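You operate a simulated robot arm through the tools that you are given. There is no shell and no other tool. Be economical: measure what you need, move in short steps, check, and stop when the job is done.

The job below is to be done with a simulated robot arm. You get a single attempt, and the scene is never put back.

Task
Open the turn plate, put the pasta jug on the top of the turn plate, then shut the plate. Fetch the label tile that says "Lot 72" from the top of the long table and set it on top of the box sleeve there. Take the white cartridge from the top of the long table and put it on the label well. Open the long drawer, fetch the teal sleeve and set it in the inside of the long drawer and shut the drawer again. Push the suction lid shut. The order is free. Set down upright: pasta jug.
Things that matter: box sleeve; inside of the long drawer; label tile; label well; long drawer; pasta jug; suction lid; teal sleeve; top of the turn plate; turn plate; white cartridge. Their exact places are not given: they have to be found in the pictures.

It is judged by the outcome, as a careful person would: the job done as asked, and still so three seconds after it is handed in. It fails if anything else is knocked over, pushed out of place, dropped, spilled or broken. A push-on lid holds only when it is set on centred and level and pressed home; a screw cap is set on level and turned clockwise until tight.

Robot
A 7-joint arm with a vacuum gripper on a trunk, on a base that drives. Base frame: it is fixed to the floor where the robot stands at the start and does not move with it; the origin is under the middle of the robot, x ahead of it, y to its left, z up. Units: m, degrees, N and s.
Its first joint turns from -166.0 to 166.0 degrees. Places, roughly: box sleeve (16x17x8 cm) [0.8, -1.2, 0.9]; inside of the long drawer [0.7, -0.7, 0.7]; label tile [0.75, -0.75, 0.75]; label well (22x17 cm) [4.12, -4.16, 0.96]; long drawer [0.6, -0.7, 0.8]; pasta jug (13x8x11 cm) [0.6, -0.6, 0.9]; suction lid [0.4, 5.7, 0.7]; teal sleeve [0.75, -0.5, 1]; top of the turn plate [0.7, -0.1, 0.9]; turn plate [0.7, -0.1, 0.9]; white cartridge [0.75, -0.75, 0.75]. Payload 1.06 kg.
Tool frame: the origin (TCP) lies in the middle of the cups' lips, and z points out of the cups. The gripper has 1 cup of 0.024 m across, covering 0.024 by 0.024 m (tool x, y); the bellows give 0.008 m. With the vacuum on, a cup seals on a smooth face that it is pressed against (1 to 4 N); it does not hold porous or soft things. The pull reaches 23 N.
Orientation is that of the tool frame in the base frame, as a unit quaternion [x, y, z, w]. With the cups facing straight down, the tool's x points along the base's -x, its y along +y and its z along -z.

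Tools
- The arm moves only by the tool jog_arm. Its argument "plan" is text: rows parted by semicolons, each of 6 numbers parted by spaces: the shift along the base's x, y, z in m, then the turn, a rotation vector about the base's x, y, z in degrees. In form: dx dy dz ax ay az; .... A call has 1 to 12 rows; each row shifts and turns the commanded pose from where the row before left it. "vac" is the vacuum: 1 switches it on, 0 off, set as the call begins (left out, the last holds). Each row takes 0.2 s and may step no farther than 0.05 m and 8.6 degrees from the row before; otherwise, or with a gripper value out of range, the whole call is refused. Where a pose cannot be reached the arm comes as near as it can. A force on the tool above 40 N (or 10 N above the force at the start of the call, whichever is more), or a blocked arm, ends the call early, and 0.2 s more pass. The pull builds up within a second once a cup has sealed. Time passes only in rows, and 0.2 s behind the last, so rows that do not move give it time. The reply holds the time, the measured pose of the TCP, the force on the tool along the base axes and the pull of the vacuum, in the units named above and with some noise, with the torque about the TCP (base axes, N m) and any sound that the robot's microphone picked up, and new pictures: "show" is both (left out), scene, wrist or none.
- Cameras (640 x 400 px; columns grow to the right, rows downward): "scene" is now at [0.1443, 0.1421, 1.4743]; the picture's right is [-0.83, -0.56, 0.00], its down [-0.38, 0.57, -0.72] and it looks along [0.40, -0.60, -0.69] (base axes); focal length 267 px, centre (320, 200). "wrist" rides on the gripper at [0.078, 0.019, -0.096] in the tool frame; the picture's right is [-0.24, 0.97, 0.00], its down [-0.71, -0.17, -0.69] and it looks along [-0.67, -0.16, 0.73] (tool axes); focal length 243 px, centre (320, 200).
- drive_base(legs): drives the robot by 1 to 6 legs, each [ahead, left, turn to the left] in m, m and degrees, along the robot's own axes; the way and the turn of a leg run together, so that a leg with both is an arc; at most 1.5 m and 180 degrees a leg. The arm and the cameras ride along, it lands a little off, and it stops where it bumps. It gives what a move gives, and a new picture of the scene camera.
- turn_head(pan, tilt): turns the head with the scene camera to pan (to the left, within 120 degrees either way) and tilt (down, from -29 to 69), counted from straight ahead of the robot. It gives what a move gives, and a new picture of the scene camera.
- point_at(camera, pixels): for up to 12 pixels [column, row] of the newest picture of that camera ("zoom" is the newest enlarged one), the place [x, y, z] in the base frame of the surface seen there, good to about 0.002 m. The clock stands still meanwhile.
- inspect(camera, box): a new picture of the part [left, top, right, bottom] of that camera's present view, enlarged. The clock stands still meanwhile.
- close_job(): hands the job in; it is judged then, once.

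Work in short steps. Measure before you move; look again where a grasp or a placing could have gone wrong, and mend it. You have 131 turns and 260 pictures in all, those below and enlarged ones among them. Switch the vacuum off and draw the arm clear of the work before you hand the job in, unless the task says otherwise; then end with one line.

The tools are called after ">>>" as name(argument=value, ...) on one line, values as JSON. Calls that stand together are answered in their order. jog_arm: Moves the arm, as the interface text tells. Its arguments: {"type":"object","properties":{"plan":{"type":"string"},"vac":{"type":"number"},"show":{"type":"string","enum":["both","scene","wrist","none"]}},"required":["plan"]} The other tools are called the same way: drive_base (legs) drives the base; turn_head (pan, tilt) turns the head that bears the scene camera; point_at (camera, pixels) gives the place of the surface under pixels of a picture; inspect (camera, box) takes an enlarged picture of a part of a camera's view; close_job () hands the job in.

At the start:

```text
time: 0.0
tcp_pos: [0.2874, -0.4283, 1.1564]
orientation: [0.0, 1.0, 0.0, 0.0]
contact_force: [-0.5, -0.8, -0.6]
ft_torque: [0.02, -0.01, 0.02]
pull: 0.0
robot x, y, heading: [-0.0026, -0.0005, -0.0]
head pan, tilt: [-56.3, 43.5]
```

scene: 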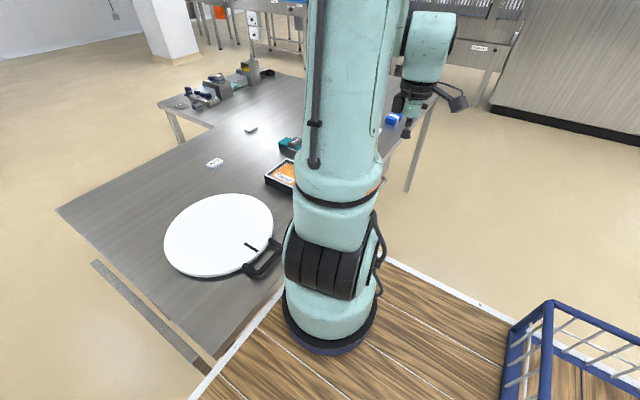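
wrist: 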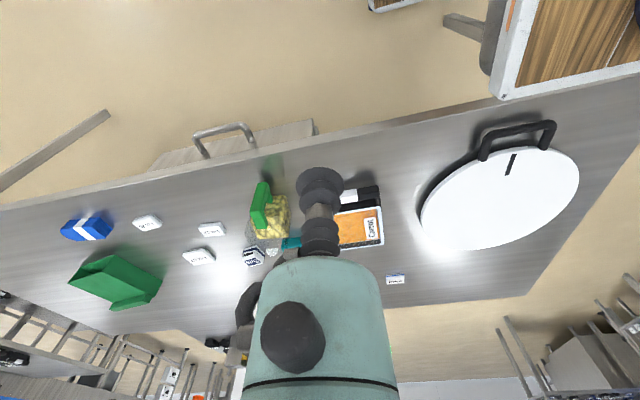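

The wrist picture shows the table with tiles, jug (yellow pasta, green handle) at about (270,215), and turn plate at (500,200). I enlarge it to read things.

>>> inspect(camera="wrist", box=[40, 160, 240, 320])

>>> inspect(camera="wrist", box=[220, 160, 420, 300])

>>> point_at(camera="wrist", pixels=[[147, 222], [211, 230], [199, 256], [253, 257], [395, 280], [110, 275], [262, 205], [275, 220], [85, 228], [360, 230], [500, 210], [225, 130]])

>>> turn_head(pan=-20, tilt=50)

```text
2.50 times, centred on (140, 240) of wrist
```

zoom: 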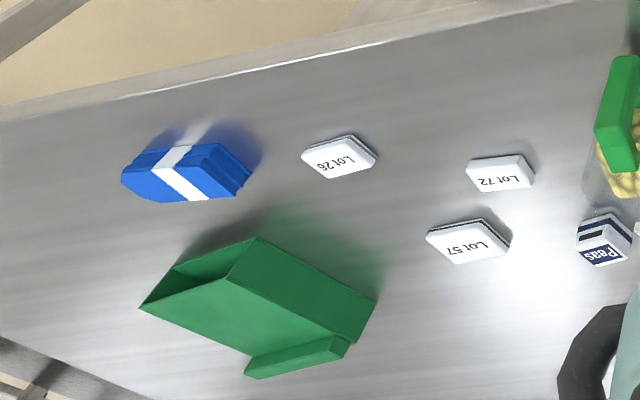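

```text
2.86 times, centred on (320, 230) of wrist
```

zoom: 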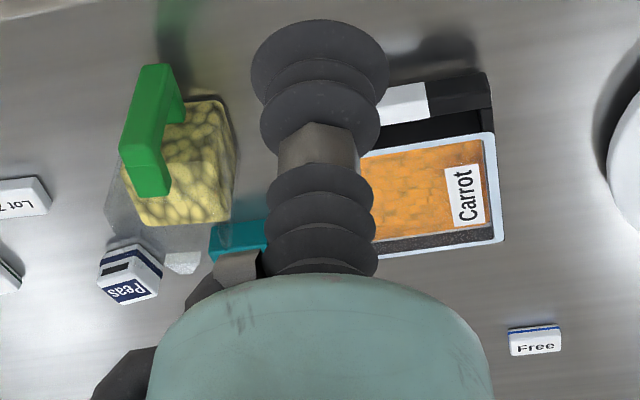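

```text
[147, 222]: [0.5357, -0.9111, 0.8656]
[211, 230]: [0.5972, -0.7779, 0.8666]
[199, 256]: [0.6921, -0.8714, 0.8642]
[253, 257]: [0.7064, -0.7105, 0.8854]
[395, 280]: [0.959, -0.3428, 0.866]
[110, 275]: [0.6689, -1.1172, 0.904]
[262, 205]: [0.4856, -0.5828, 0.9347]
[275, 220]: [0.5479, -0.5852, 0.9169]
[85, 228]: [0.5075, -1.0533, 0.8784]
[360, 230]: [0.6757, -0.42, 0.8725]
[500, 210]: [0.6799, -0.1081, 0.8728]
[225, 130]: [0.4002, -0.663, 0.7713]
```

```text
time: 1.0
tcp_pos: [0.2868, -0.4268, 1.157]
orientation: [0.001, 1.0, 0.0, 0.0]
contact_force: [0.2, 0.5, -0.5]
ft_torque: [0.01, 0.01, 0.01]
pull: 0.1
robot x, y, heading: [0.0012, -0.0044, -0.2]
head pan, tilt: [-20.0, 50.0]
```

scene: 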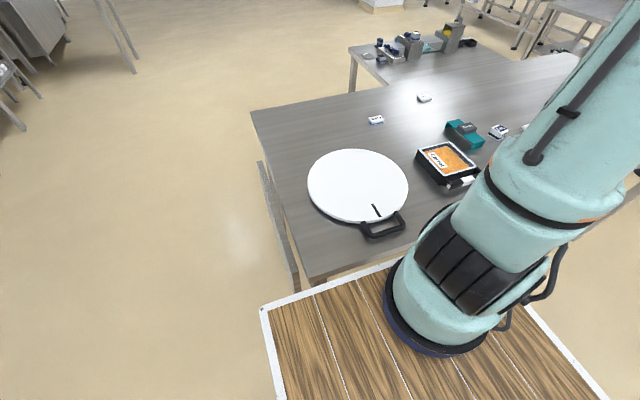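

I look closer at the plate (355,185) and table items.

>>> inspect(camera="scene", box=[290, 130, 430, 250])

>>> inspect(camera="scene", box=[340, 10, 540, 140])

>>> inspect(camera="scene", box=[390, 80, 540, 200])

>>> point_at(camera="scene", pixels=[[358, 150], [308, 185], [408, 190], [365, 221], [372, 205], [380, 217], [382, 236], [405, 226], [424, 97], [465, 133], [376, 120], [500, 131]])

```text
3.33 times, centred on (360, 190) of scene
```

zoom: 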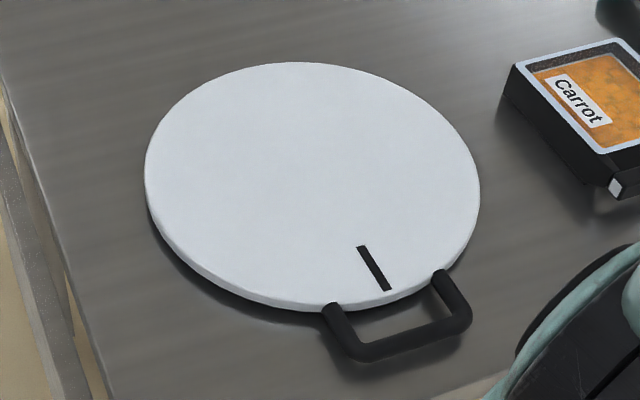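

```text
3.08 times, centred on (440, 75) of scene
```

zoom: 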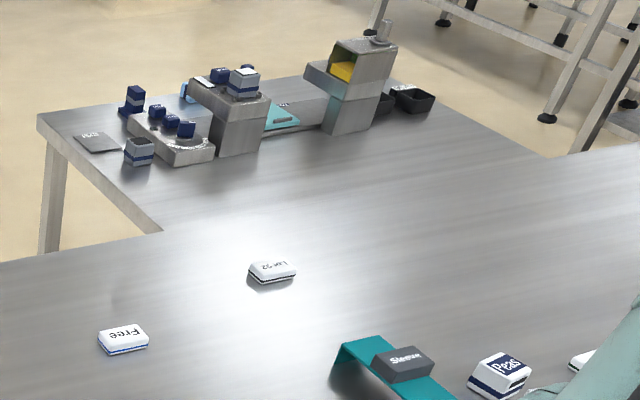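

```text
3.33 times, centred on (465, 140) of scene
```

zoom: 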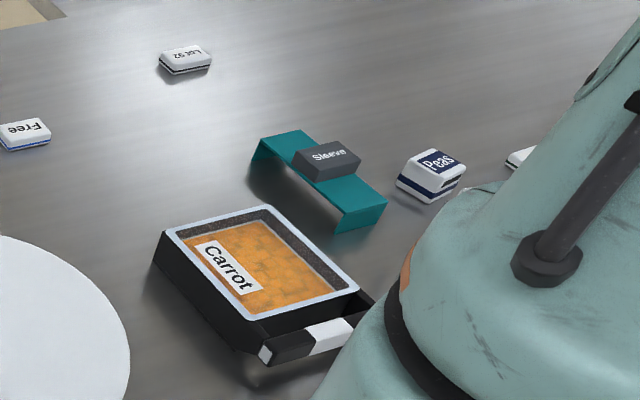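

```text
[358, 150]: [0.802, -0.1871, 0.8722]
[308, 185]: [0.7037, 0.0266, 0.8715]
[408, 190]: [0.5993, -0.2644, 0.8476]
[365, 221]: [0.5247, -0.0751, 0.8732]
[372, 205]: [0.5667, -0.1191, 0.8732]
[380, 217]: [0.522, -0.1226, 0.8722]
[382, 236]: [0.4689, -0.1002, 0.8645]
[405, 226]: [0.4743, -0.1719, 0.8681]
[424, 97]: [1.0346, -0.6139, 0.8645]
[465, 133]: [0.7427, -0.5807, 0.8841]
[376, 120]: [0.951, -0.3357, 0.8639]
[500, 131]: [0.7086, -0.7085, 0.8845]
```

The plate has a handle and mark facing -x; the teal sleeve sits at (0.74,-0.58), Peas cartridge at (0.71,-0.71). I measure the platform extent and look towards the drawer side.

>>> point_at(camera="scene", pixels=[[265, 312], [390, 270], [600, 395], [290, 390], [310, 275], [255, 115], [350, 50], [300, 285], [345, 330]])

>>> turn_head(pan=-95, tilt=40)

```text
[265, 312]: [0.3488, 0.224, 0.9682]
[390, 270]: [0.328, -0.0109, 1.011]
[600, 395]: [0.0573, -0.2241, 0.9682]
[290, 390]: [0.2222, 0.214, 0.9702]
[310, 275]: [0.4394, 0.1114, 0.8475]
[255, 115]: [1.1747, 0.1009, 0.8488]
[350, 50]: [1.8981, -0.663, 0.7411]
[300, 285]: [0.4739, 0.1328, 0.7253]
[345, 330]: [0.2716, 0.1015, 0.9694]
```

```text
time: 2.5
tcp_pos: [0.2857, -0.4273, 1.1563]
orientation: [0.0, 1.0, 0.0, 0.0]
contact_force: [0.0, -0.1, 0.0]
ft_torque: [-0.03, 0.0, -0.02]
pull: 0.1
robot x, y, heading: [-0.0008, -0.0018, 0.0]
head pan, tilt: [-95.0, 40.0]
```

scene: 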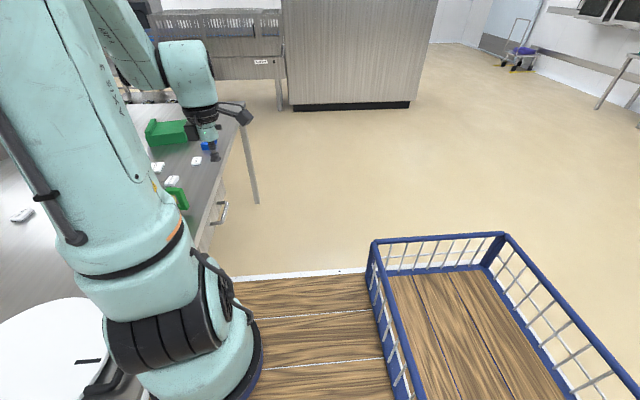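

The deck (z≈0.97) carries a basket and rides along. I measure the arm's base, the drawer handle (220,210) and other points, and zoom there.

>>> point_at(camera="scene", pixels=[[205, 380], [255, 370], [220, 212], [212, 205], [372, 243], [505, 235], [340, 270], [175, 197], [245, 110], [198, 245]])

>>> inspect(camera="scene", box=[130, 90, 270, 270])

>>> turn_head(pan=-60, tilt=10)

>>> turn_head(pan=85, tilt=15)

```text
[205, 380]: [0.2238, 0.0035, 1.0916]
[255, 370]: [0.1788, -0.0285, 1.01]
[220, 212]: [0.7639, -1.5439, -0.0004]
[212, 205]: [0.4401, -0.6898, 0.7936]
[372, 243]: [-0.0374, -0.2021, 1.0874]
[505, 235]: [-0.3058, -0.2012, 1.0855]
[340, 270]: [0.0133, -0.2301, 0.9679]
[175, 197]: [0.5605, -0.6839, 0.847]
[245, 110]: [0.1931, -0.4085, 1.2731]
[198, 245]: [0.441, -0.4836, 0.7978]
```

```text
2.22 times, centred on (200, 180) of scene
```

zoom: 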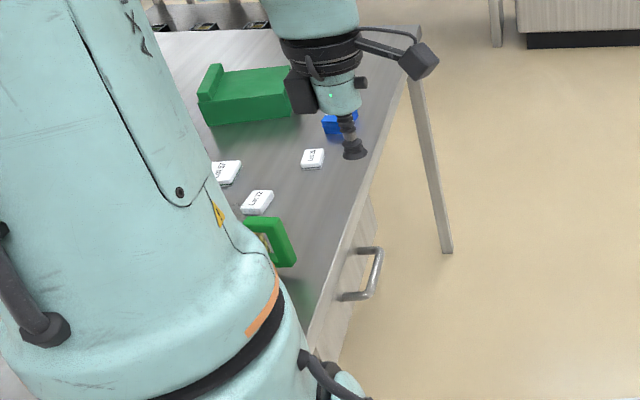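

```text
time: 3.5
tcp_pos: [0.2867, -0.4264, 1.1571]
orientation: [0.001, 1.0, 0.0, 0.0]
contact_force: [-0.1, 0.3, -0.6]
ft_torque: [0.0, 0.02, 0.02]
pull: 0.0
robot x, y, heading: [0.0002, 0.0006, 0.2]
head pan, tilt: [-60.0, 10.0]
```

scene: 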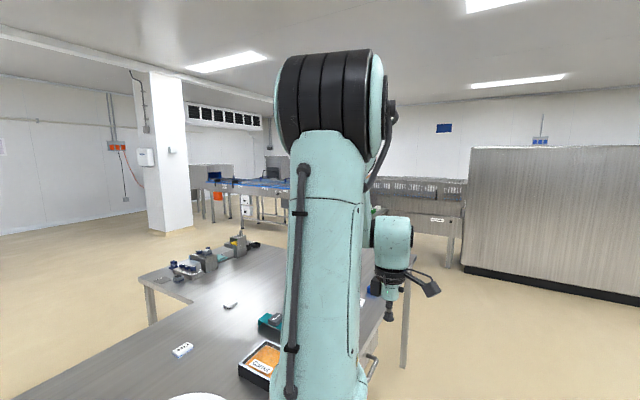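

```text
time: 5.8
tcp_pos: [0.2864, -0.4273, 1.157]
orientation: [0.0, 1.0, -0.001, 0.0]
contact_force: [1.2, 0.3, -0.4]
ft_torque: [0.0, 0.0, 0.01]
pull: 0.1
robot x, y, heading: [-0.0006, -0.0011, 0.0]
head pan, tilt: [85.0, 15.0]
```

scene: 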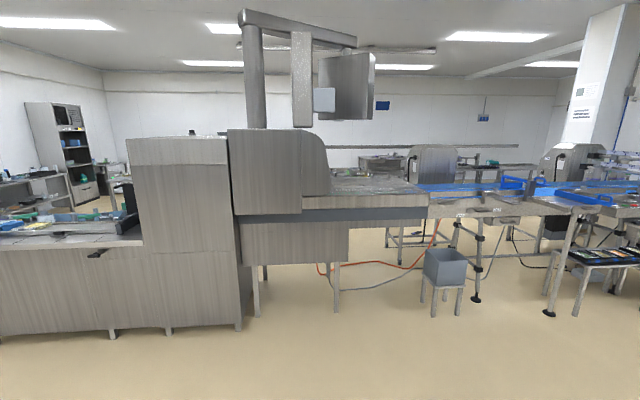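

Everything except the box sleeve is reachable from here. I move the arm toward the drawer front to view the handle with the wrist camera, and turn the head to it.

>>> jog_arm(plan="-0.015 -0.046 -0.03 0 0 0; -0.015 -0.046 -0.03 0 0 0; -0.015 -0.046 -0.03 0 0 0; -0.015 -0.046 -0.03 0 0 0; -0.015 -0.046 -0.03 0 0 0; 0 0 0 0 0 0", show="wrist")

>>> turn_head(pan=-70, tilt=50)

```text
refused: row 1 steps farther than a row can; nothing moved
```

```text
time: 8.2
tcp_pos: [0.2858, -0.4267, 1.1565]
orientation: [0.0, 1.0, 0.0, 0.0]
contact_force: [-0.1, 0.5, -0.3]
ft_torque: [-0.04, 0.0, 0.01]
pull: 0.0
robot x, y, heading: [0.0015, 0.0014, 0.2]
head pan, tilt: [-70.0, 50.0]
```

scene: 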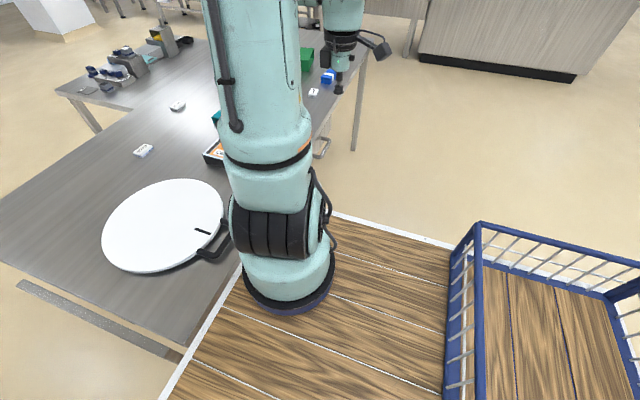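

The step was too long; I use smaller ones.

>>> jog_arm(plan="-0.015 -0.04 -0.02 0 0 0; -0.015 -0.04 -0.02 0 0 0; -0.015 -0.04 -0.02 0 0 0; -0.015 -0.04 -0.02 0 0 0; -0.015 -0.04 -0.02 0 0 0; -0.015 -0.04 -0.02 0 0 0; 0 0 -0.03 0 0 0;0 0 0 0 0 0", show="wrist")

```text
time: 10.0
tcp_pos: [0.1977, -0.6699, 1.0066]
orientation: [0.001, 1.0, 0.0, -0.001]
contact_force: [0.1, -0.2, 0.6]
ft_torque: [-0.01, 0.0, -0.01]
pull: 0.1
robot x, y, heading: [-0.0009, -0.0017, -0.1]
head pan, tilt: [-70.0, 50.0]
```

wrist: 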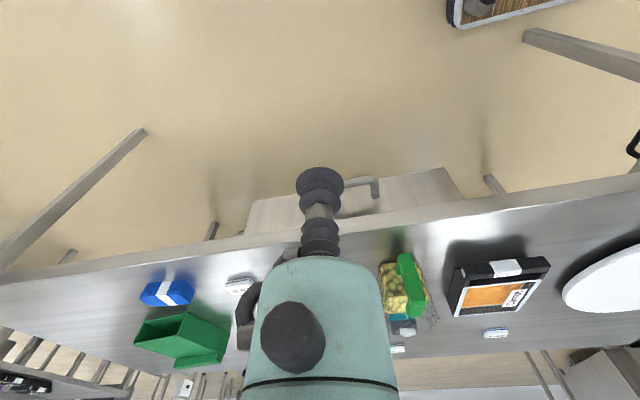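

The drawer front is at (260..460, 170..230) with the handle partly behind the cup. I measure points on the handle and the front.

>>> point_at(camera="wrist", pixels=[[360, 181], [376, 186], [376, 207], [350, 182], [400, 190], [430, 185], [270, 212], [443, 170], [250, 205], [410, 195], [390, 200], [300, 215]])

>>> inspect(camera="wrist", box=[230, 140, 480, 270])

```text
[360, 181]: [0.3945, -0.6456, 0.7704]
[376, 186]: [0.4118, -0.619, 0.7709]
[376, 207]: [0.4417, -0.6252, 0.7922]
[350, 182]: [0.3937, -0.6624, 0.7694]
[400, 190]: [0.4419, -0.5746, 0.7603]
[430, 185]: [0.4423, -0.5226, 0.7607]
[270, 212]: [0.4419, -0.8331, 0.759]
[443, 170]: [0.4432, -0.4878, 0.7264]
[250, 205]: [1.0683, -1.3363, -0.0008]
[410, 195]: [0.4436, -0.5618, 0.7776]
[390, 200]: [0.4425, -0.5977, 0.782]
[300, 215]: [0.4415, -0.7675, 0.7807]
```

```text
2.56 times, centred on (355, 205) of wrist
```

zoom: 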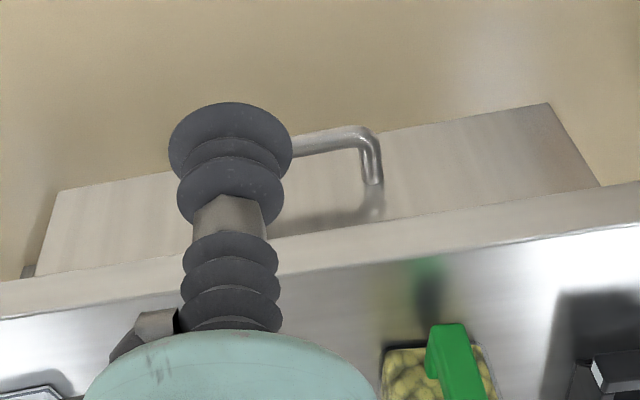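

The drawer front is a flat face at x≈0.4425 (y −0.85…−0.48, z 0.72…0.80). I'll suck onto it beside the handle with the tool turned horizontal; first turn the tool −90° about y.

>>> jog_arm(plan="0 0 0 0 -8.2 0;0 0 0 0 -8.2 0;0 0 0 0 -8.2 0;0 0.01 0 0 -8.2 0;0 0.01 0 0 -8.2 0;0 0.01 0 0 -8.2 0;0 0.01 0 0 -8.2 0;0 0.01 0 0 -8.2 0;0 0.01 0 0 -8.2 0;0 0.01 0 0 -8.2 0;0 0.01 0 0 -8 0;0 0 0 0 0 0", show="both")

```text
time: 12.6
tcp_pos: [0.1975, -0.5881, 1.007]
orientation: [0.0, 0.707, 0.0, 0.707]
contact_force: [0.6, -0.5, 0.1]
ft_torque: [-0.01, 0.0, 0.02]
pull: 0.1
robot x, y, heading: [-0.0013, 0.0019, 0.1]
head pan, tilt: [-70.0, 50.0]
```

scene: 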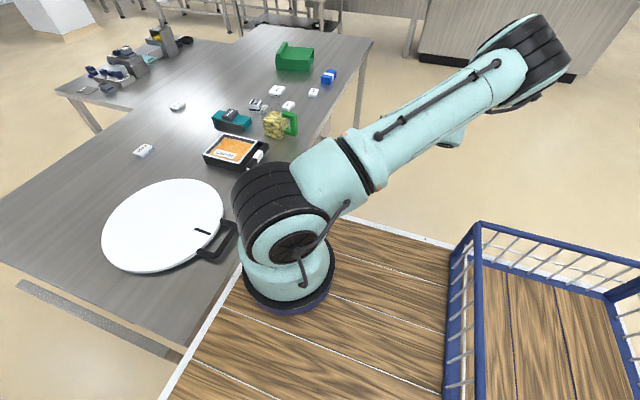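
wrist: 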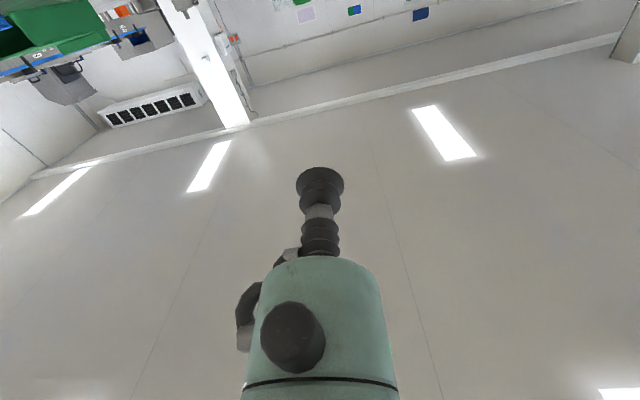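

The pose is reached and the table is now clear in the scene view. I take a zoom of the items while the view is free.

>>> inspect(camera="scene", box=[190, 30, 350, 180])

>>> inspect(camera="scene", box=[60, 10, 220, 110])

>>> point_at(camera="scene", pixels=[[294, 58], [281, 45], [254, 105], [288, 105], [276, 90], [314, 92], [225, 112], [240, 124], [275, 115], [272, 135], [290, 123], [177, 105]])

```text
2.67 times, centred on (270, 105) of scene
```

zoom: 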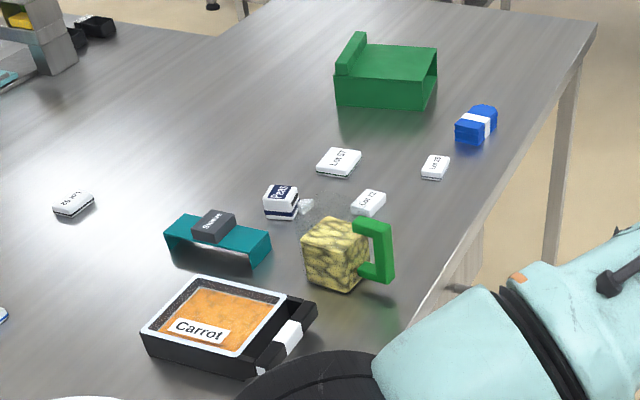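

```text
4.00 times, centred on (140, 60) of scene
```

zoom: 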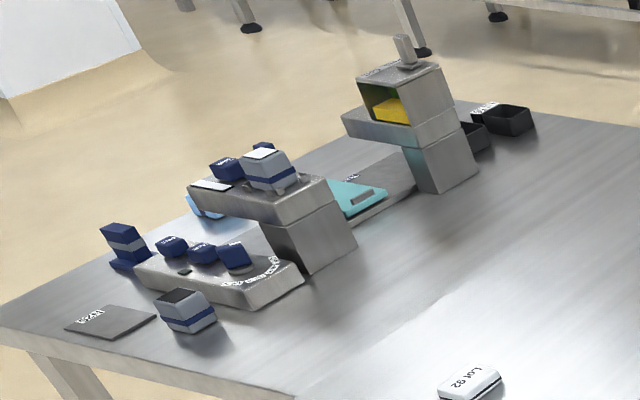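

```text
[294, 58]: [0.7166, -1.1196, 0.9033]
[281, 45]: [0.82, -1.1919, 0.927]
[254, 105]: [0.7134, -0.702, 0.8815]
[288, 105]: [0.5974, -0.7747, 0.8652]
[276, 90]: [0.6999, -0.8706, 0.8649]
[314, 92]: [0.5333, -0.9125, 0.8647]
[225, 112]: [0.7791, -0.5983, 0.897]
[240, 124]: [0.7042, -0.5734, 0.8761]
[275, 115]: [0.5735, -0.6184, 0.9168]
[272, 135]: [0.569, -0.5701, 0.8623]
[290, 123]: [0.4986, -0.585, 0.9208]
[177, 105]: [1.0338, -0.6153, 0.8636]
```

Peas box at (0.71,-0.705) is presumably the white cartridge. Now I lower the tool to drawer-front height, just off the face, at y≈-0.57.

>>> jog_arm(plan="0 0 -0.045 0 0 0;0 0.005 -0.045 0 0 0;0 0.005 -0.045 0 0 0;0 0.005 -0.045 0 0 0;0.02 0.003 -0.04 0 0 0;0.035 0 -0.027 0 0 0;0.045 0 0 0 0 0;0.045 0 0 0 0 0;0.04 0 0 0 0 0;0.02 0 0 0 0 0;0 0 0 0 0 0", show="scene")

```text
time: 15.0
tcp_pos: [0.3996, -0.5669, 0.7601]
orientation: [0.0, 0.707, 0.0, 0.707]
contact_force: [-0.5, 0.7, -0.1]
ft_torque: [0.01, -0.01, -0.01]
pull: 0.1
robot x, y, heading: [0.0016, 0.0015, -0.0]
head pan, tilt: [-70.0, 50.0]
```

scene: 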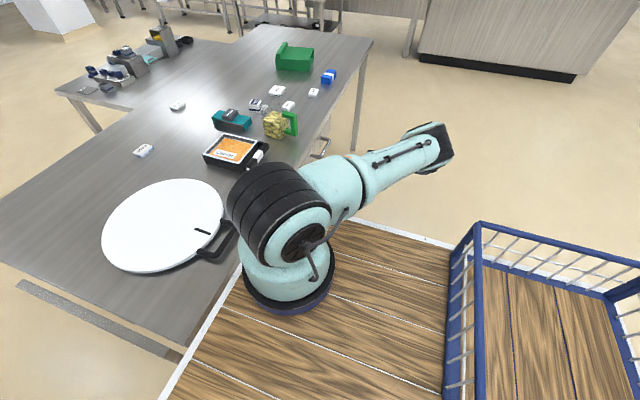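

Now press onto the face with vacuum on.

>>> jog_arm(plan="0.03 0 0 0 0 0;0.01 0 0 0 0 0;0.004 0 0 0 0 0;0.002 0 0 0 0 0;0 0 0 0 0 0;0 0 0 0 0 0;0 0 0 0 0 0;0 0 0 0 0 0", vac=1, show="none")

```text
time: 16.8
tcp_pos: [0.4493, -0.5676, 0.7606]
orientation: [0.0, 0.707, 0.0, 0.707]
contact_force: [-9.1, 7.9, -7.5]
ft_torque: [0.0, -0.02, -0.14]
pull: 23.0
robot x, y, heading: [-0.0007, 0.0022, 0.1]
head pan, tilt: [-70.0, 50.0]
```

Sealed (pull 23). I pull the drawer out slowly.

>>> jog_arm(plan="-0.006 0 0 0 0 0;-0.01 0 0 0 0 0;-0.015 0 0 0 0 0;-0.02 0 0 0 0 0;-0.02 0 0 0 0 0;-0.02 0 0 0 0 0;-0.02 0 0 0 0 0;-0.02 0 0 0 0 0;0 0 0 0 0 0", show="both")

```text
time: 18.8
tcp_pos: [0.3175, -0.5695, 0.7616]
orientation: [0.0, 0.707, 0.001, 0.707]
contact_force: [-1.2, -2.4, 7.5]
ft_torque: [-0.05, 0.04, -0.02]
pull: 22.6
robot x, y, heading: [0.0014, -0.0028, 0.1]
head pan, tilt: [-70.0, 50.0]
```

scene: 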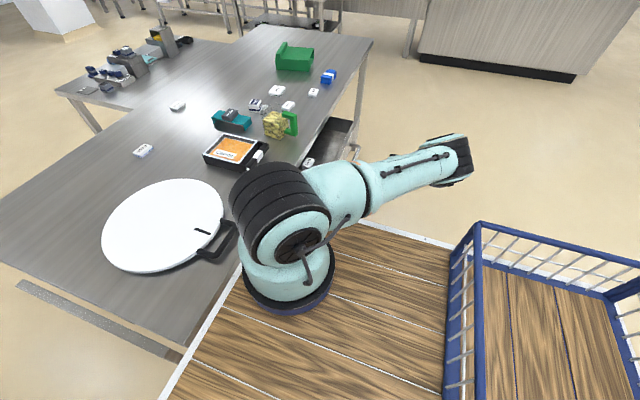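
wrist: 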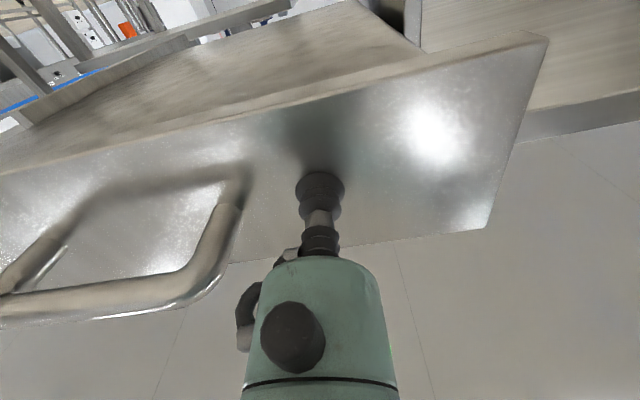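

The drawer is moving and holds. I pull another 0.13 m.

>>> jog_arm(plan="-0.02 0 0 0 0 0;-0.02 0 0 0 0 0;-0.02 0 0 0 0 0;-0.02 0 0 0 0 0;-0.02 0 0 0 0 0;-0.02 0 0 0 0 0;-0.01 0 0 0 0 0;0 0 0 0 0 0", show="scene")

```text
time: 20.6
tcp_pos: [0.1861, -0.5696, 0.7596]
orientation: [0.001, 0.707, 0.0, 0.707]
contact_force: [0.9, 1.1, 6.5]
ft_torque: [0.07, 0.02, 0.02]
pull: 22.5
robot x, y, heading: [-0.0014, 0.0045, -0.0]
head pan, tilt: [-70.0, 50.0]
```

scene: 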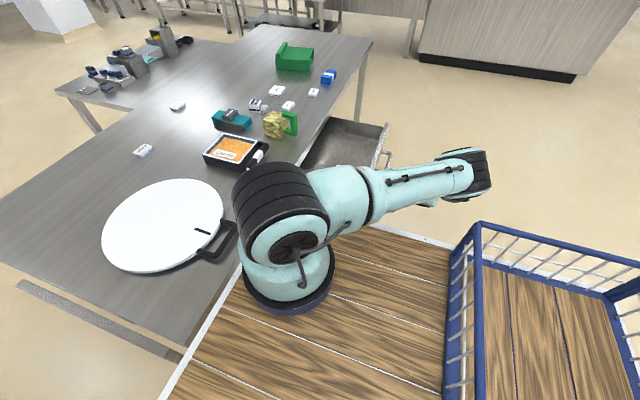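

The drawer is open ~0.26 m. I release, back off, and rise.

>>> jog_arm(plan="0 0 0 0 0 0;0 0 0 0 0 0;-0.01 0 0 0 0 0;-0.03 0 0 0 0 0;-0.02 0 0.04 0 0 0;0 0 0.048 0 0 0;0 0 0.048 0 0 0;0 0 0.048 0 0 0;0 0 0.048 0 0 0;0 0 0.048 0 0 0;0 0 0 0 0 0", vac=0, show="none")

>>> jog_arm(plan="0 0 0 0 8.2 0;0 0 0 0 8.2 0;0.03 0 0 0 8.2 0;0.03 0 0 0 8.2 0;0.04 0 0 0 8.2 0;0.04 0 0 0 8.2 0;0.04 0 0 0 8.2 0;0.04 0 0 0 8.2 0;0.04 0 0 0 8.2 0;0.04 0 0 0 8.2 0;0.04 0 0 0 8 0;0 0 0 0 0 0", show="both")

```text
time: 23.0
tcp_pos: [0.1245, -0.5689, 1.039]
orientation: [0.0, 0.707, 0.001, 0.707]
contact_force: [-0.7, -0.9, -0.7]
ft_torque: [-0.02, 0.01, 0.01]
pull: 0.1
robot x, y, heading: [-0.003, 0.0024, 0.1]
head pan, tilt: [-70.0, 50.0]
```

```text
time: 25.6
tcp_pos: [0.4655, -0.5719, 1.0403]
orientation: [0.0, 1.0, 0.0, 0.0]
contact_force: [0.3, -0.1, 0.2]
ft_torque: [0.0, -0.01, -0.02]
pull: 0.1
robot x, y, heading: [-0.0024, 0.0032, -0.3]
head pan, tilt: [-70.0, 50.0]
```

scene: 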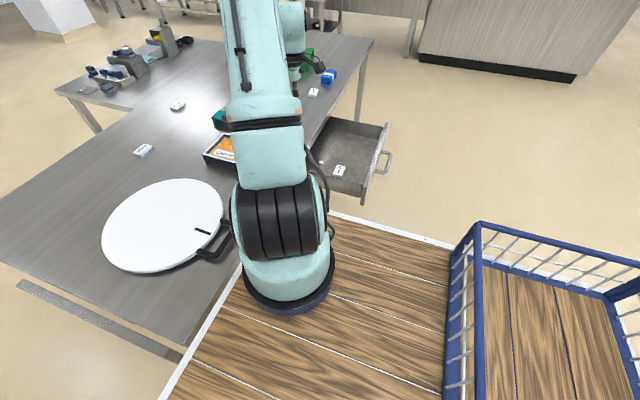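
wrist: 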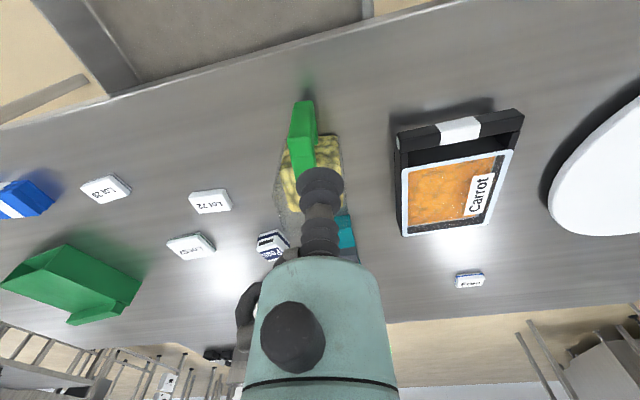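

I measure the drawer interior with the existing tile in it at (339,170), and zoom on the drawer and jug/sleeve.

>>> point_at(camera="scene", pixels=[[339, 170], [345, 135], [355, 190], [330, 185], [375, 140], [387, 125], [363, 195], [325, 175]])

>>> inspect(camera="scene", box=[290, 100, 410, 220])

>>> inspect(camera="wrist", box=[160, 80, 400, 280])

```text
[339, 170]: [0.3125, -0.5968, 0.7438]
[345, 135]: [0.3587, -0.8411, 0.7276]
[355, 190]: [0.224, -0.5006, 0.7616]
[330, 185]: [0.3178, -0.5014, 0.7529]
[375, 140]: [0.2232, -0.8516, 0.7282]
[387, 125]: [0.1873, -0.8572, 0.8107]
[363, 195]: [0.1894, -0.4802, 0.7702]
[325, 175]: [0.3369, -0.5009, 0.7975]
```

```text
3.33 times, centred on (350, 160) of scene
```

zoom: 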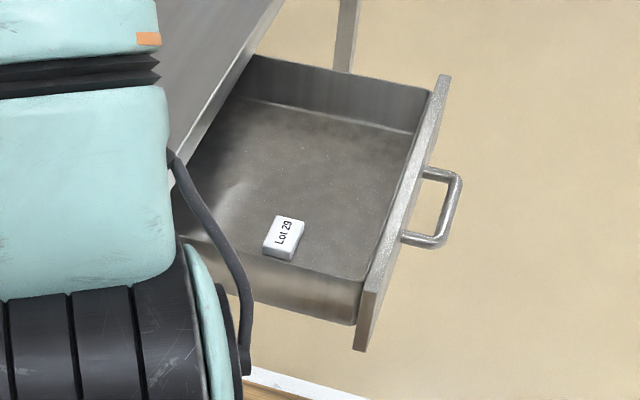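

```text
2.00 times, centred on (280, 180) of wrist
```

zoom: 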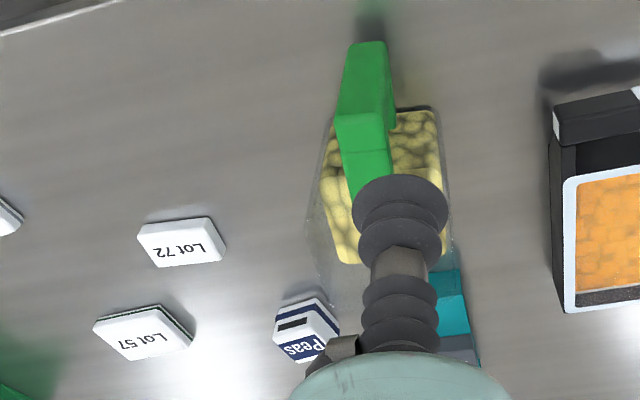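

The drawer has "Lot 29" at (0.31,-0.60); free room is around (0.31,-0.74). I move the arm to the side to see jug, sleeve and cartridge.

>>> jog_arm(plan="0.01 0.045 0 0 0 0;0.01 0.045 0 0 0 0;0.01 0.045 0 0 0 0;0.01 0.03 0 0 0 0;0 0 0 0 0 0", show="wrist")

>>> inspect(camera="wrist", box=[80, 80, 320, 280])

```text
time: 26.8
tcp_pos: [0.5048, -0.4036, 1.041]
orientation: [0.0, 1.0, 0.0, 0.0]
contact_force: [0.6, -0.5, 0.6]
ft_torque: [-0.02, -0.02, -0.03]
pull: 0.1
robot x, y, heading: [0.0042, -0.0009, -0.1]
head pan, tilt: [-70.0, 50.0]
```

wrist: 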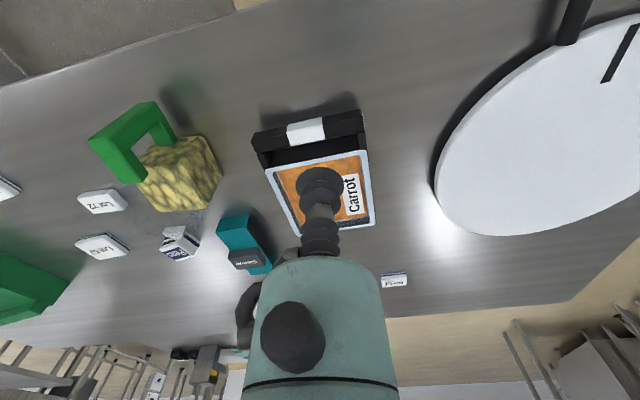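

```text
2.00 times, centred on (200, 180) of wrist
```

zoom: 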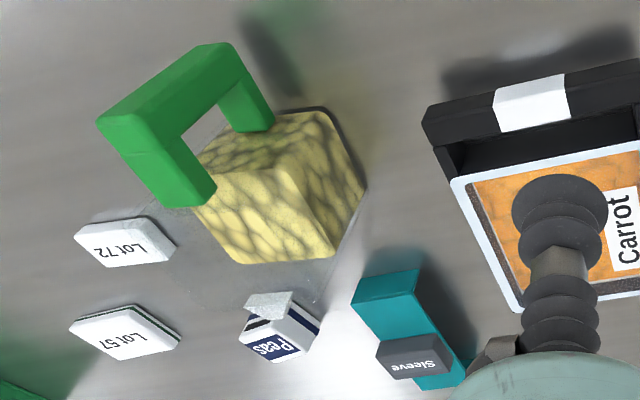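

I measure the jug's handle and body, and the sleeve, in the enlarged picture.

>>> point_at(camera="zoom", pixels=[[120, 125], [210, 55], [165, 90], [170, 180], [205, 190], [255, 115], [225, 190], [320, 120], [340, 190], [290, 215], [290, 130], [190, 215]])

>>> point_at(camera="zoom", pixels=[[360, 280], [410, 275], [385, 310], [410, 285], [385, 355], [430, 345], [440, 370], [420, 382], [370, 325], [430, 310], [275, 300], [275, 345]])

```text
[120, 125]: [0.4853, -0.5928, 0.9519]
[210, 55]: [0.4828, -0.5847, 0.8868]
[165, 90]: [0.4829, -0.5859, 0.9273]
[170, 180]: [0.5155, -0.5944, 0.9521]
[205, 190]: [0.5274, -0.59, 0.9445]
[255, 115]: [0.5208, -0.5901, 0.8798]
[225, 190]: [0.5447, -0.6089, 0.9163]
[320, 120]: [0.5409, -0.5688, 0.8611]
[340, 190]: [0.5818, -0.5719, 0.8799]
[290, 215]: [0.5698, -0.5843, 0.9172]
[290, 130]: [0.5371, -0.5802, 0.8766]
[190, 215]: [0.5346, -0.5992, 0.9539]
```

```text
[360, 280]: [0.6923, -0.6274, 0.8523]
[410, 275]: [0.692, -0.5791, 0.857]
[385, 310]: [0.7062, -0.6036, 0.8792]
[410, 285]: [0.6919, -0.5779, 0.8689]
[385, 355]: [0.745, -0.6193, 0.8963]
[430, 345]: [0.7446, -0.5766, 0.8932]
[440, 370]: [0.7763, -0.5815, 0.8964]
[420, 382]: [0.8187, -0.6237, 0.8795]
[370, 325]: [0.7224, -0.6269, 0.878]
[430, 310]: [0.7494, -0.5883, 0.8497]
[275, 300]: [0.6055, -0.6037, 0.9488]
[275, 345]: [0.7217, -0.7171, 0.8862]
```

The handle top lies at z≈0.953; glass rim about 0.949. I need the handle width and glass outline, so zoom tighter.

>>> inspect(camera="wrist", box=[80, 90, 240, 240])

```text
2.67 times, centred on (160, 165) of wrist
```

zoom: 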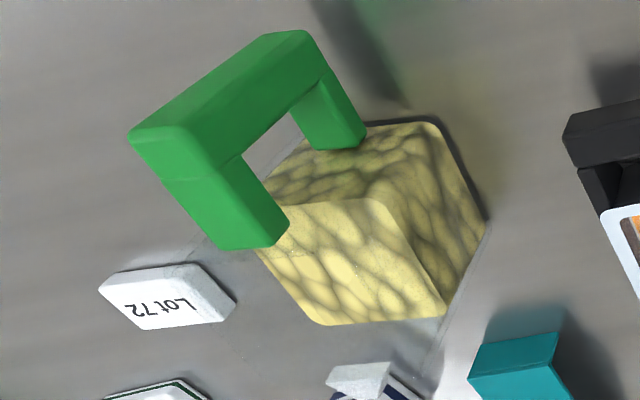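

>>> point_at(camera="zoom", pixels=[[165, 190], [210, 160], [180, 185], [225, 170], [195, 200], [240, 188], [215, 235], [270, 220], [240, 225], [300, 50], [260, 60], [320, 310]])

>>> point_at(camera="zoom", pixels=[[360, 375], [345, 385], [425, 350], [250, 360], [470, 240], [400, 260], [430, 130], [290, 230], [380, 205], [430, 315], [260, 250], [370, 140]])

```text
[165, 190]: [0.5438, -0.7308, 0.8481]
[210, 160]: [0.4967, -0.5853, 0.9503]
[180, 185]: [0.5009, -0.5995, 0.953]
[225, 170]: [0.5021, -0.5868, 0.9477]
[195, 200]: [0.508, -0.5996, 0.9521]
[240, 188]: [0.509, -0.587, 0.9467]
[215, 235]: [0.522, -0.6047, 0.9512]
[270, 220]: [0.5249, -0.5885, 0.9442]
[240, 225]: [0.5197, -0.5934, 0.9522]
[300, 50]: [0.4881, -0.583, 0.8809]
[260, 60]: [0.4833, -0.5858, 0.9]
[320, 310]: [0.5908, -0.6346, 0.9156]
```

```text
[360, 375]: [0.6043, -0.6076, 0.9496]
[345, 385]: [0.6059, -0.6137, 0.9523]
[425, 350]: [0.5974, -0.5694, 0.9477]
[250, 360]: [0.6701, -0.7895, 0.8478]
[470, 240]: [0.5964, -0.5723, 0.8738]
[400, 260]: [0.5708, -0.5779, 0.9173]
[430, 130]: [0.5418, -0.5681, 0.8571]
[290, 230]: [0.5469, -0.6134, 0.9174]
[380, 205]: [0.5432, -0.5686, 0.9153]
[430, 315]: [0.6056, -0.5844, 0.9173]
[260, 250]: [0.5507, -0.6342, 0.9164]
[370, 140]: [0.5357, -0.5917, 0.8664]
```

The jug body is ~7x8 cm, handle 2 cm wide. First the sleeve: I zoom on it to find the grey block's corners.

>>> inspect(camera="wrist", box=[205, 205, 285, 285])

```text
5.00 times, centred on (245, 245) of wrist
```

zoom: 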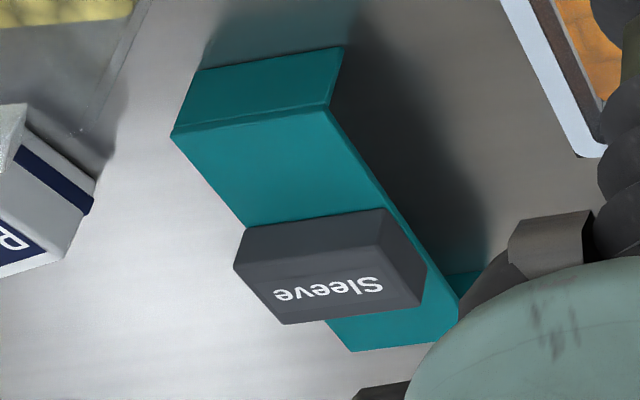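

>>> point_at(camera="zoom", pixels=[[240, 268], [283, 320], [420, 303], [378, 250], [180, 135], [325, 108], [355, 347], [450, 320], [240, 222], [330, 280], [385, 190], [350, 310]])

```text
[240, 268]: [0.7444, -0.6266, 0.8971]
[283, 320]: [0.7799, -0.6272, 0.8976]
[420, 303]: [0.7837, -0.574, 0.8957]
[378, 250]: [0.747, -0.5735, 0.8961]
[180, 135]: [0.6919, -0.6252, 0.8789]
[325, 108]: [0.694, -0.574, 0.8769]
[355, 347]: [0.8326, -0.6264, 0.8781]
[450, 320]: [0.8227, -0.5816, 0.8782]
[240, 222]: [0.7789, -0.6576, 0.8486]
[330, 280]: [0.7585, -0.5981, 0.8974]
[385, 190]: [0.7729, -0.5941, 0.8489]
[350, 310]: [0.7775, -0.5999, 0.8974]
```

The sleeve is x 0.692–0.835, y −0.627…−0.574, grey block top z 0.897 centred (0.764,−0.600). I move above it and come down.

>>> jog_arm(plan="0.037 -0.028 0 0 0 0;0.037 -0.028 0 0 0 0;0.037 -0.028 0 0 0 0;0.037 -0.028 0 0 0 0;0.037 -0.028 0 0 0 0;0.037 -0.028 0 0 0 0;0.0365 -0.028 0 0 0 0;0 0 -0.045 0 0 0;0 0 -0.045 0 0 0;0 0 -0.03 0 0 0;0 0 -0.015 0 0 0;0 0 0 0 0 0", show="both")

```text
time: 29.4
tcp_pos: [0.7657, -0.6007, 0.9031]
orientation: [0.0, 1.0, 0.0, 0.0]
contact_force: [-0.6, 0.0, 0.8]
ft_torque: [-0.01, 0.0, 0.0]
pull: 0.0
robot x, y, heading: [0.0035, -0.0012, 0.1]
head pan, tilt: [-70.0, 50.0]
```

scene: 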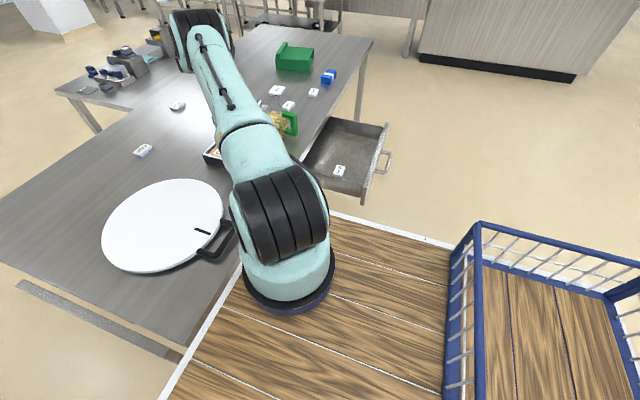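
wrist: 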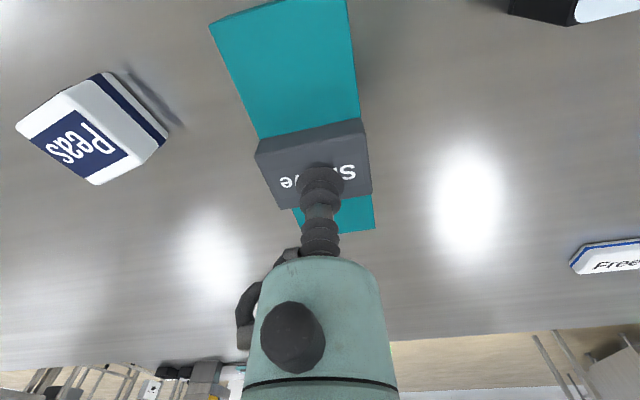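

The cup is just above the grey block, centred. Press gently with vacuum on, then lift a little.

>>> jog_arm(plan="0 0 -0.006 0 0 0;0 0 -0.003 0 0 0;0 0 0 0 0 0;0 0 0 0 0 0;0 0 0 0 0 0;0 0 0 0 0 0;0 0 0.01 0 0 0;0 0 0.03 0 0 0;0 0 0.04 0 0 0;0 0 0.04 0 0 0;0 0 0 0 0 0", vac=1, show="wrist")

```text
time: 31.8
tcp_pos: [0.7659, -0.6016, 1.0184]
orientation: [0.0, 1.0, 0.0, 0.0]
contact_force: [0.4, -0.4, -0.5]
ft_torque: [-0.01, 0.01, 0.01]
pull: 23.3
robot x, y, heading: [-0.0047, -0.0012, -0.2]
head pan, tilt: [-70.0, 50.0]
```

wrist: 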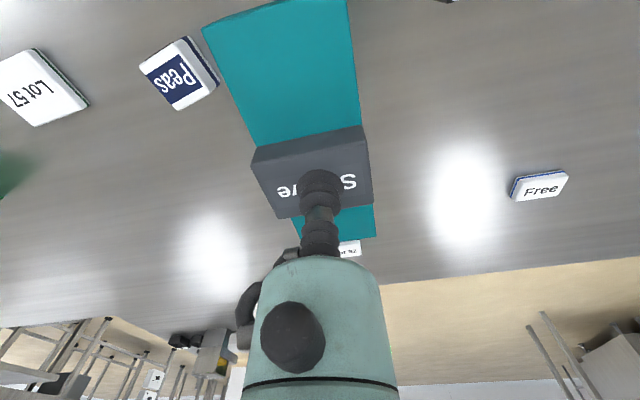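

The sleeve is held. I raise and carry it to above the drawer's free half.

>>> jog_arm(plan="0 0 0.03 0 0 0;-0.0448 -0.0144 0 0 0 0;-0.0448 -0.0144 0 0 0 0;-0.0448 -0.0144 0 0 0 0;-0.0448 -0.0144 0 0 0 0;-0.0448 -0.0144 0 0 0 0;-0.0448 -0.0144 0 0 0 0;-0.0448 -0.0144 0 0 0 0;-0.0448 -0.0144 0 0 0 0;-0.0448 -0.0144 0 0 0 0;-0.0448 -0.0144 0 0 0 0;0 0 0 0 0 0", show="none")

>>> jog_arm(plan="0 0 -0.045 0 0 0;0 0 -0.045 0 0 0;0 0 -0.045 0 0 0;0 0 -0.045 0 0 0;0 0 0 0 0 0", show="both")

```text
time: 34.4
tcp_pos: [0.3159, -0.7466, 1.0462]
orientation: [0.0, 1.0, 0.001, 0.001]
contact_force: [0.7, 0.6, -0.6]
ft_torque: [0.01, 0.01, 0.01]
pull: 22.7
robot x, y, heading: [-0.0024, 0.0015, -0.3]
head pan, tilt: [-70.0, 50.0]
```

```text
time: 35.6
tcp_pos: [0.3164, -0.7441, 0.864]
orientation: [0.0, 1.0, 0.0, 0.0]
contact_force: [-0.1, 0.5, 0.0]
ft_torque: [-0.01, -0.01, -0.01]
pull: 23.4
robot x, y, heading: [0.0016, -0.0023, 0.0]
head pan, tilt: [-70.0, 50.0]
```

scene: 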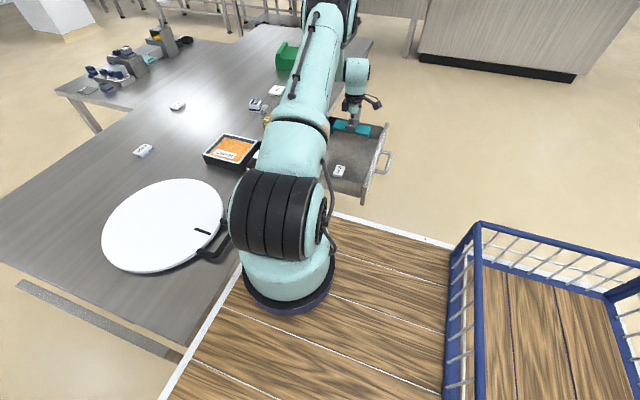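
wrist: 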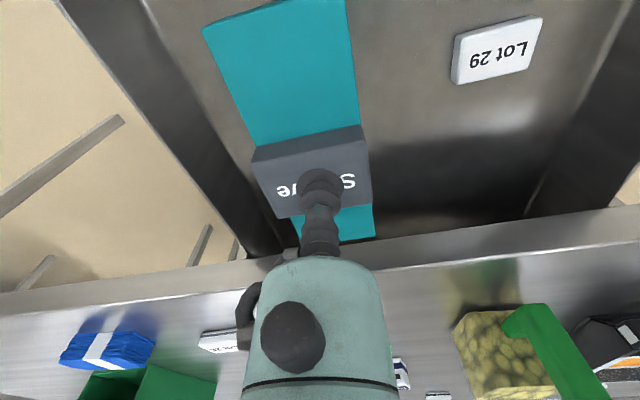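

Aligned inside the drawer. Lower to ~1 cm above the floor, then to contact.

>>> jog_arm(plan="0 0 -0.04 0 0 0;0 0 -0.03 0 0 0;0 0 -0.01 0 0 0;0 0 -0.004 0 0 0;0 0 -0.004 0 0 0;0 0 0 0 0 0", show="none")

```text
time: 37.0
tcp_pos: [0.3174, -0.7444, 0.7776]
orientation: [-0.001, 1.0, 0.0, 0.0]
contact_force: [0.1, -0.2, -0.4]
ft_torque: [0.03, -0.02, -0.02]
pull: 22.9
robot x, y, heading: [-0.0023, 0.0014, 0.0]
head pan, tilt: [-70.0, 50.0]
```

No contact yet; lower in 2 mm steps.

>>> jog_arm(plan="0 0 -0.002 0 0 0;0 0 -0.002 0 0 0;0 0 0 0 0 0", show="none")

```text
time: 37.8
tcp_pos: [0.3163, -0.744, 0.7747]
orientation: [0.0, 1.0, 0.0, 0.0]
contact_force: [-1.0, 2.2, 14.5]
ft_torque: [-0.02, 0.0, 0.03]
pull: 22.9
robot x, y, heading: [0.0006, -0.0024, 0.1]
head pan, tilt: [-70.0, 50.0]
```

Contact. Release and rise.

>>> jog_arm(plan="0 0 0.001 0 0 0;0 0 0 0 0 0;0 0 0 0 0 0;0 0 0.01 0 0 0;0 0 0.04 0 0 0;0 0 0.045 0 0 0;0 0 0.045 0 0 0;0 0 0.045 0 0 0;-0.02 0 0.04 0 0 0;-0.04 0 0.02 0 0 0;0 0 0 0 0 0", vac=0, show="wrist")

```text
time: 40.2
tcp_pos: [0.2582, -0.741, 1.0203]
orientation: [0.0, 1.0, 0.0, 0.0]
contact_force: [-0.1, -0.4, -1.4]
ft_torque: [-0.02, 0.0, -0.04]
pull: 0.0
robot x, y, heading: [0.0012, -0.0022, 0.0]
head pan, tilt: [-70.0, 50.0]
```

wrist: 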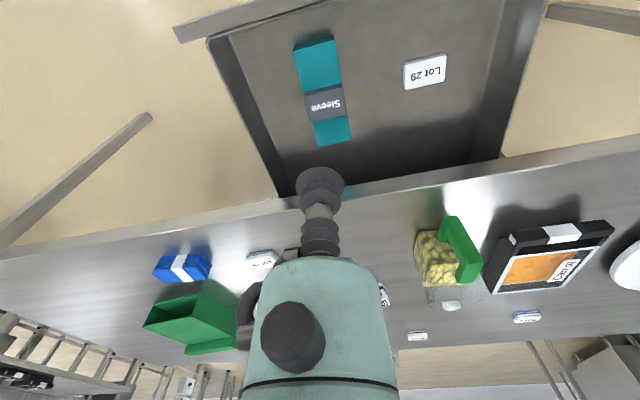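

Sleeve lies in the drawer. Now turn the tool horizontal again and move in front of the drawer to push it shut.

>>> jog_arm(plan="-0.013 0.016 0 0 -8.2 0;-0.013 0.016 0 0 -8.2 0;-0.013 0.016 0 0 -8.2 0;-0.013 0.016 0 0 -8.2 0;-0.013 0.016 0 0 -8.2 0;-0.013 0.016 0 0 -8.2 0;-0.013 0.016 0 0 -8.2 0;-0.013 0.016 0 0 -8.2 0;-0.013 0.016 0 0 -8.2 0;-0.013 0.016 0 0 -8.2 0;-0.01 0.01 0 0 -8 0;0 0 0 0 0 0", show="none")

>>> jog_arm(plan="0 0 -0.045 0 0 0;0 0 -0.045 0 0 0;0 0 -0.045 0 0 0;0 0 -0.045 0 0 0;0 0 -0.045 0 0 0;0 0 -0.035 0 0 0;0 0 0 0 0 0", show="wrist")

```text
time: 42.8
tcp_pos: [0.1165, -0.5721, 1.0176]
orientation: [0.0, 0.707, 0.0, 0.708]
contact_force: [0.1, 0.8, -0.6]
ft_torque: [0.01, 0.02, 0.02]
pull: 0.0
robot x, y, heading: [-0.0015, -0.0001, 0.1]
head pan, tilt: [-70.0, 50.0]
```

```text
time: 44.4
tcp_pos: [0.1187, -0.5701, 0.7605]
orientation: [0.0, 0.707, 0.0, 0.707]
contact_force: [0.6, 0.4, 0.1]
ft_torque: [0.0, -0.02, -0.03]
pull: 0.0
robot x, y, heading: [0.0003, 0.0013, 0.1]
head pan, tilt: [-70.0, 50.0]
```

wrist: 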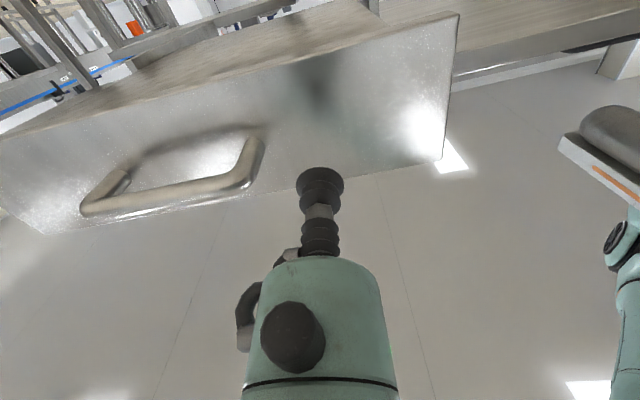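

Push the drawer shut in slow steps.

>>> jog_arm(plan="0.04 0 0 0 0 0;0.02 0 0 0 0 0;0.02 0 0 0 0 0;0.025 0 0 0 0 0;0.025 0 0 0 0 0;0.025 0 0 0 0 0;0.025 0 0 0 0 0;0.025 0 0 0 0 0;0.025 0 0 0 0 0;0.025 0 0 0 0 0;0.025 0 0 0 0 0;0 0 0 0 0 0", show="none")

>>> jog_arm(plan="0.015 0 0 0 0 0;0.01 0 0 0 0 0;0.008 0 0 0 0 0;0.006 0 0 0 0 0;0.005 0 0 0 0 0;0 0 0 0 0 0", show="wrist")

```text
time: 47.0
tcp_pos: [0.4012, -0.5728, 0.7597]
orientation: [-0.001, 0.707, 0.001, 0.707]
contact_force: [-0.5, -0.2, -0.2]
ft_torque: [0.02, 0.0, 0.02]
pull: 0.1
robot x, y, heading: [0.0024, -0.0023, 0.0]
head pan, tilt: [-70.0, 50.0]
```

```text
time: 48.4
tcp_pos: [0.4416, -0.5746, 0.76]
orientation: [0.0, 0.707, 0.0, 0.707]
contact_force: [-1.6, -0.4, 1.2]
ft_torque: [0.07, 0.01, 0.02]
pull: 0.0
robot x, y, heading: [-0.0005, 0.0044, -0.1]
head pan, tilt: [-70.0, 50.0]
```

wrist: 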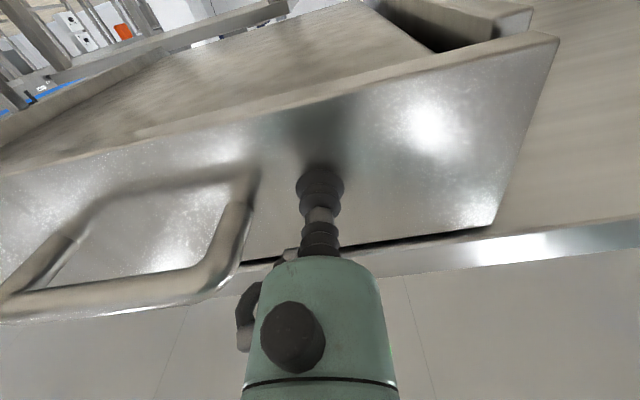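

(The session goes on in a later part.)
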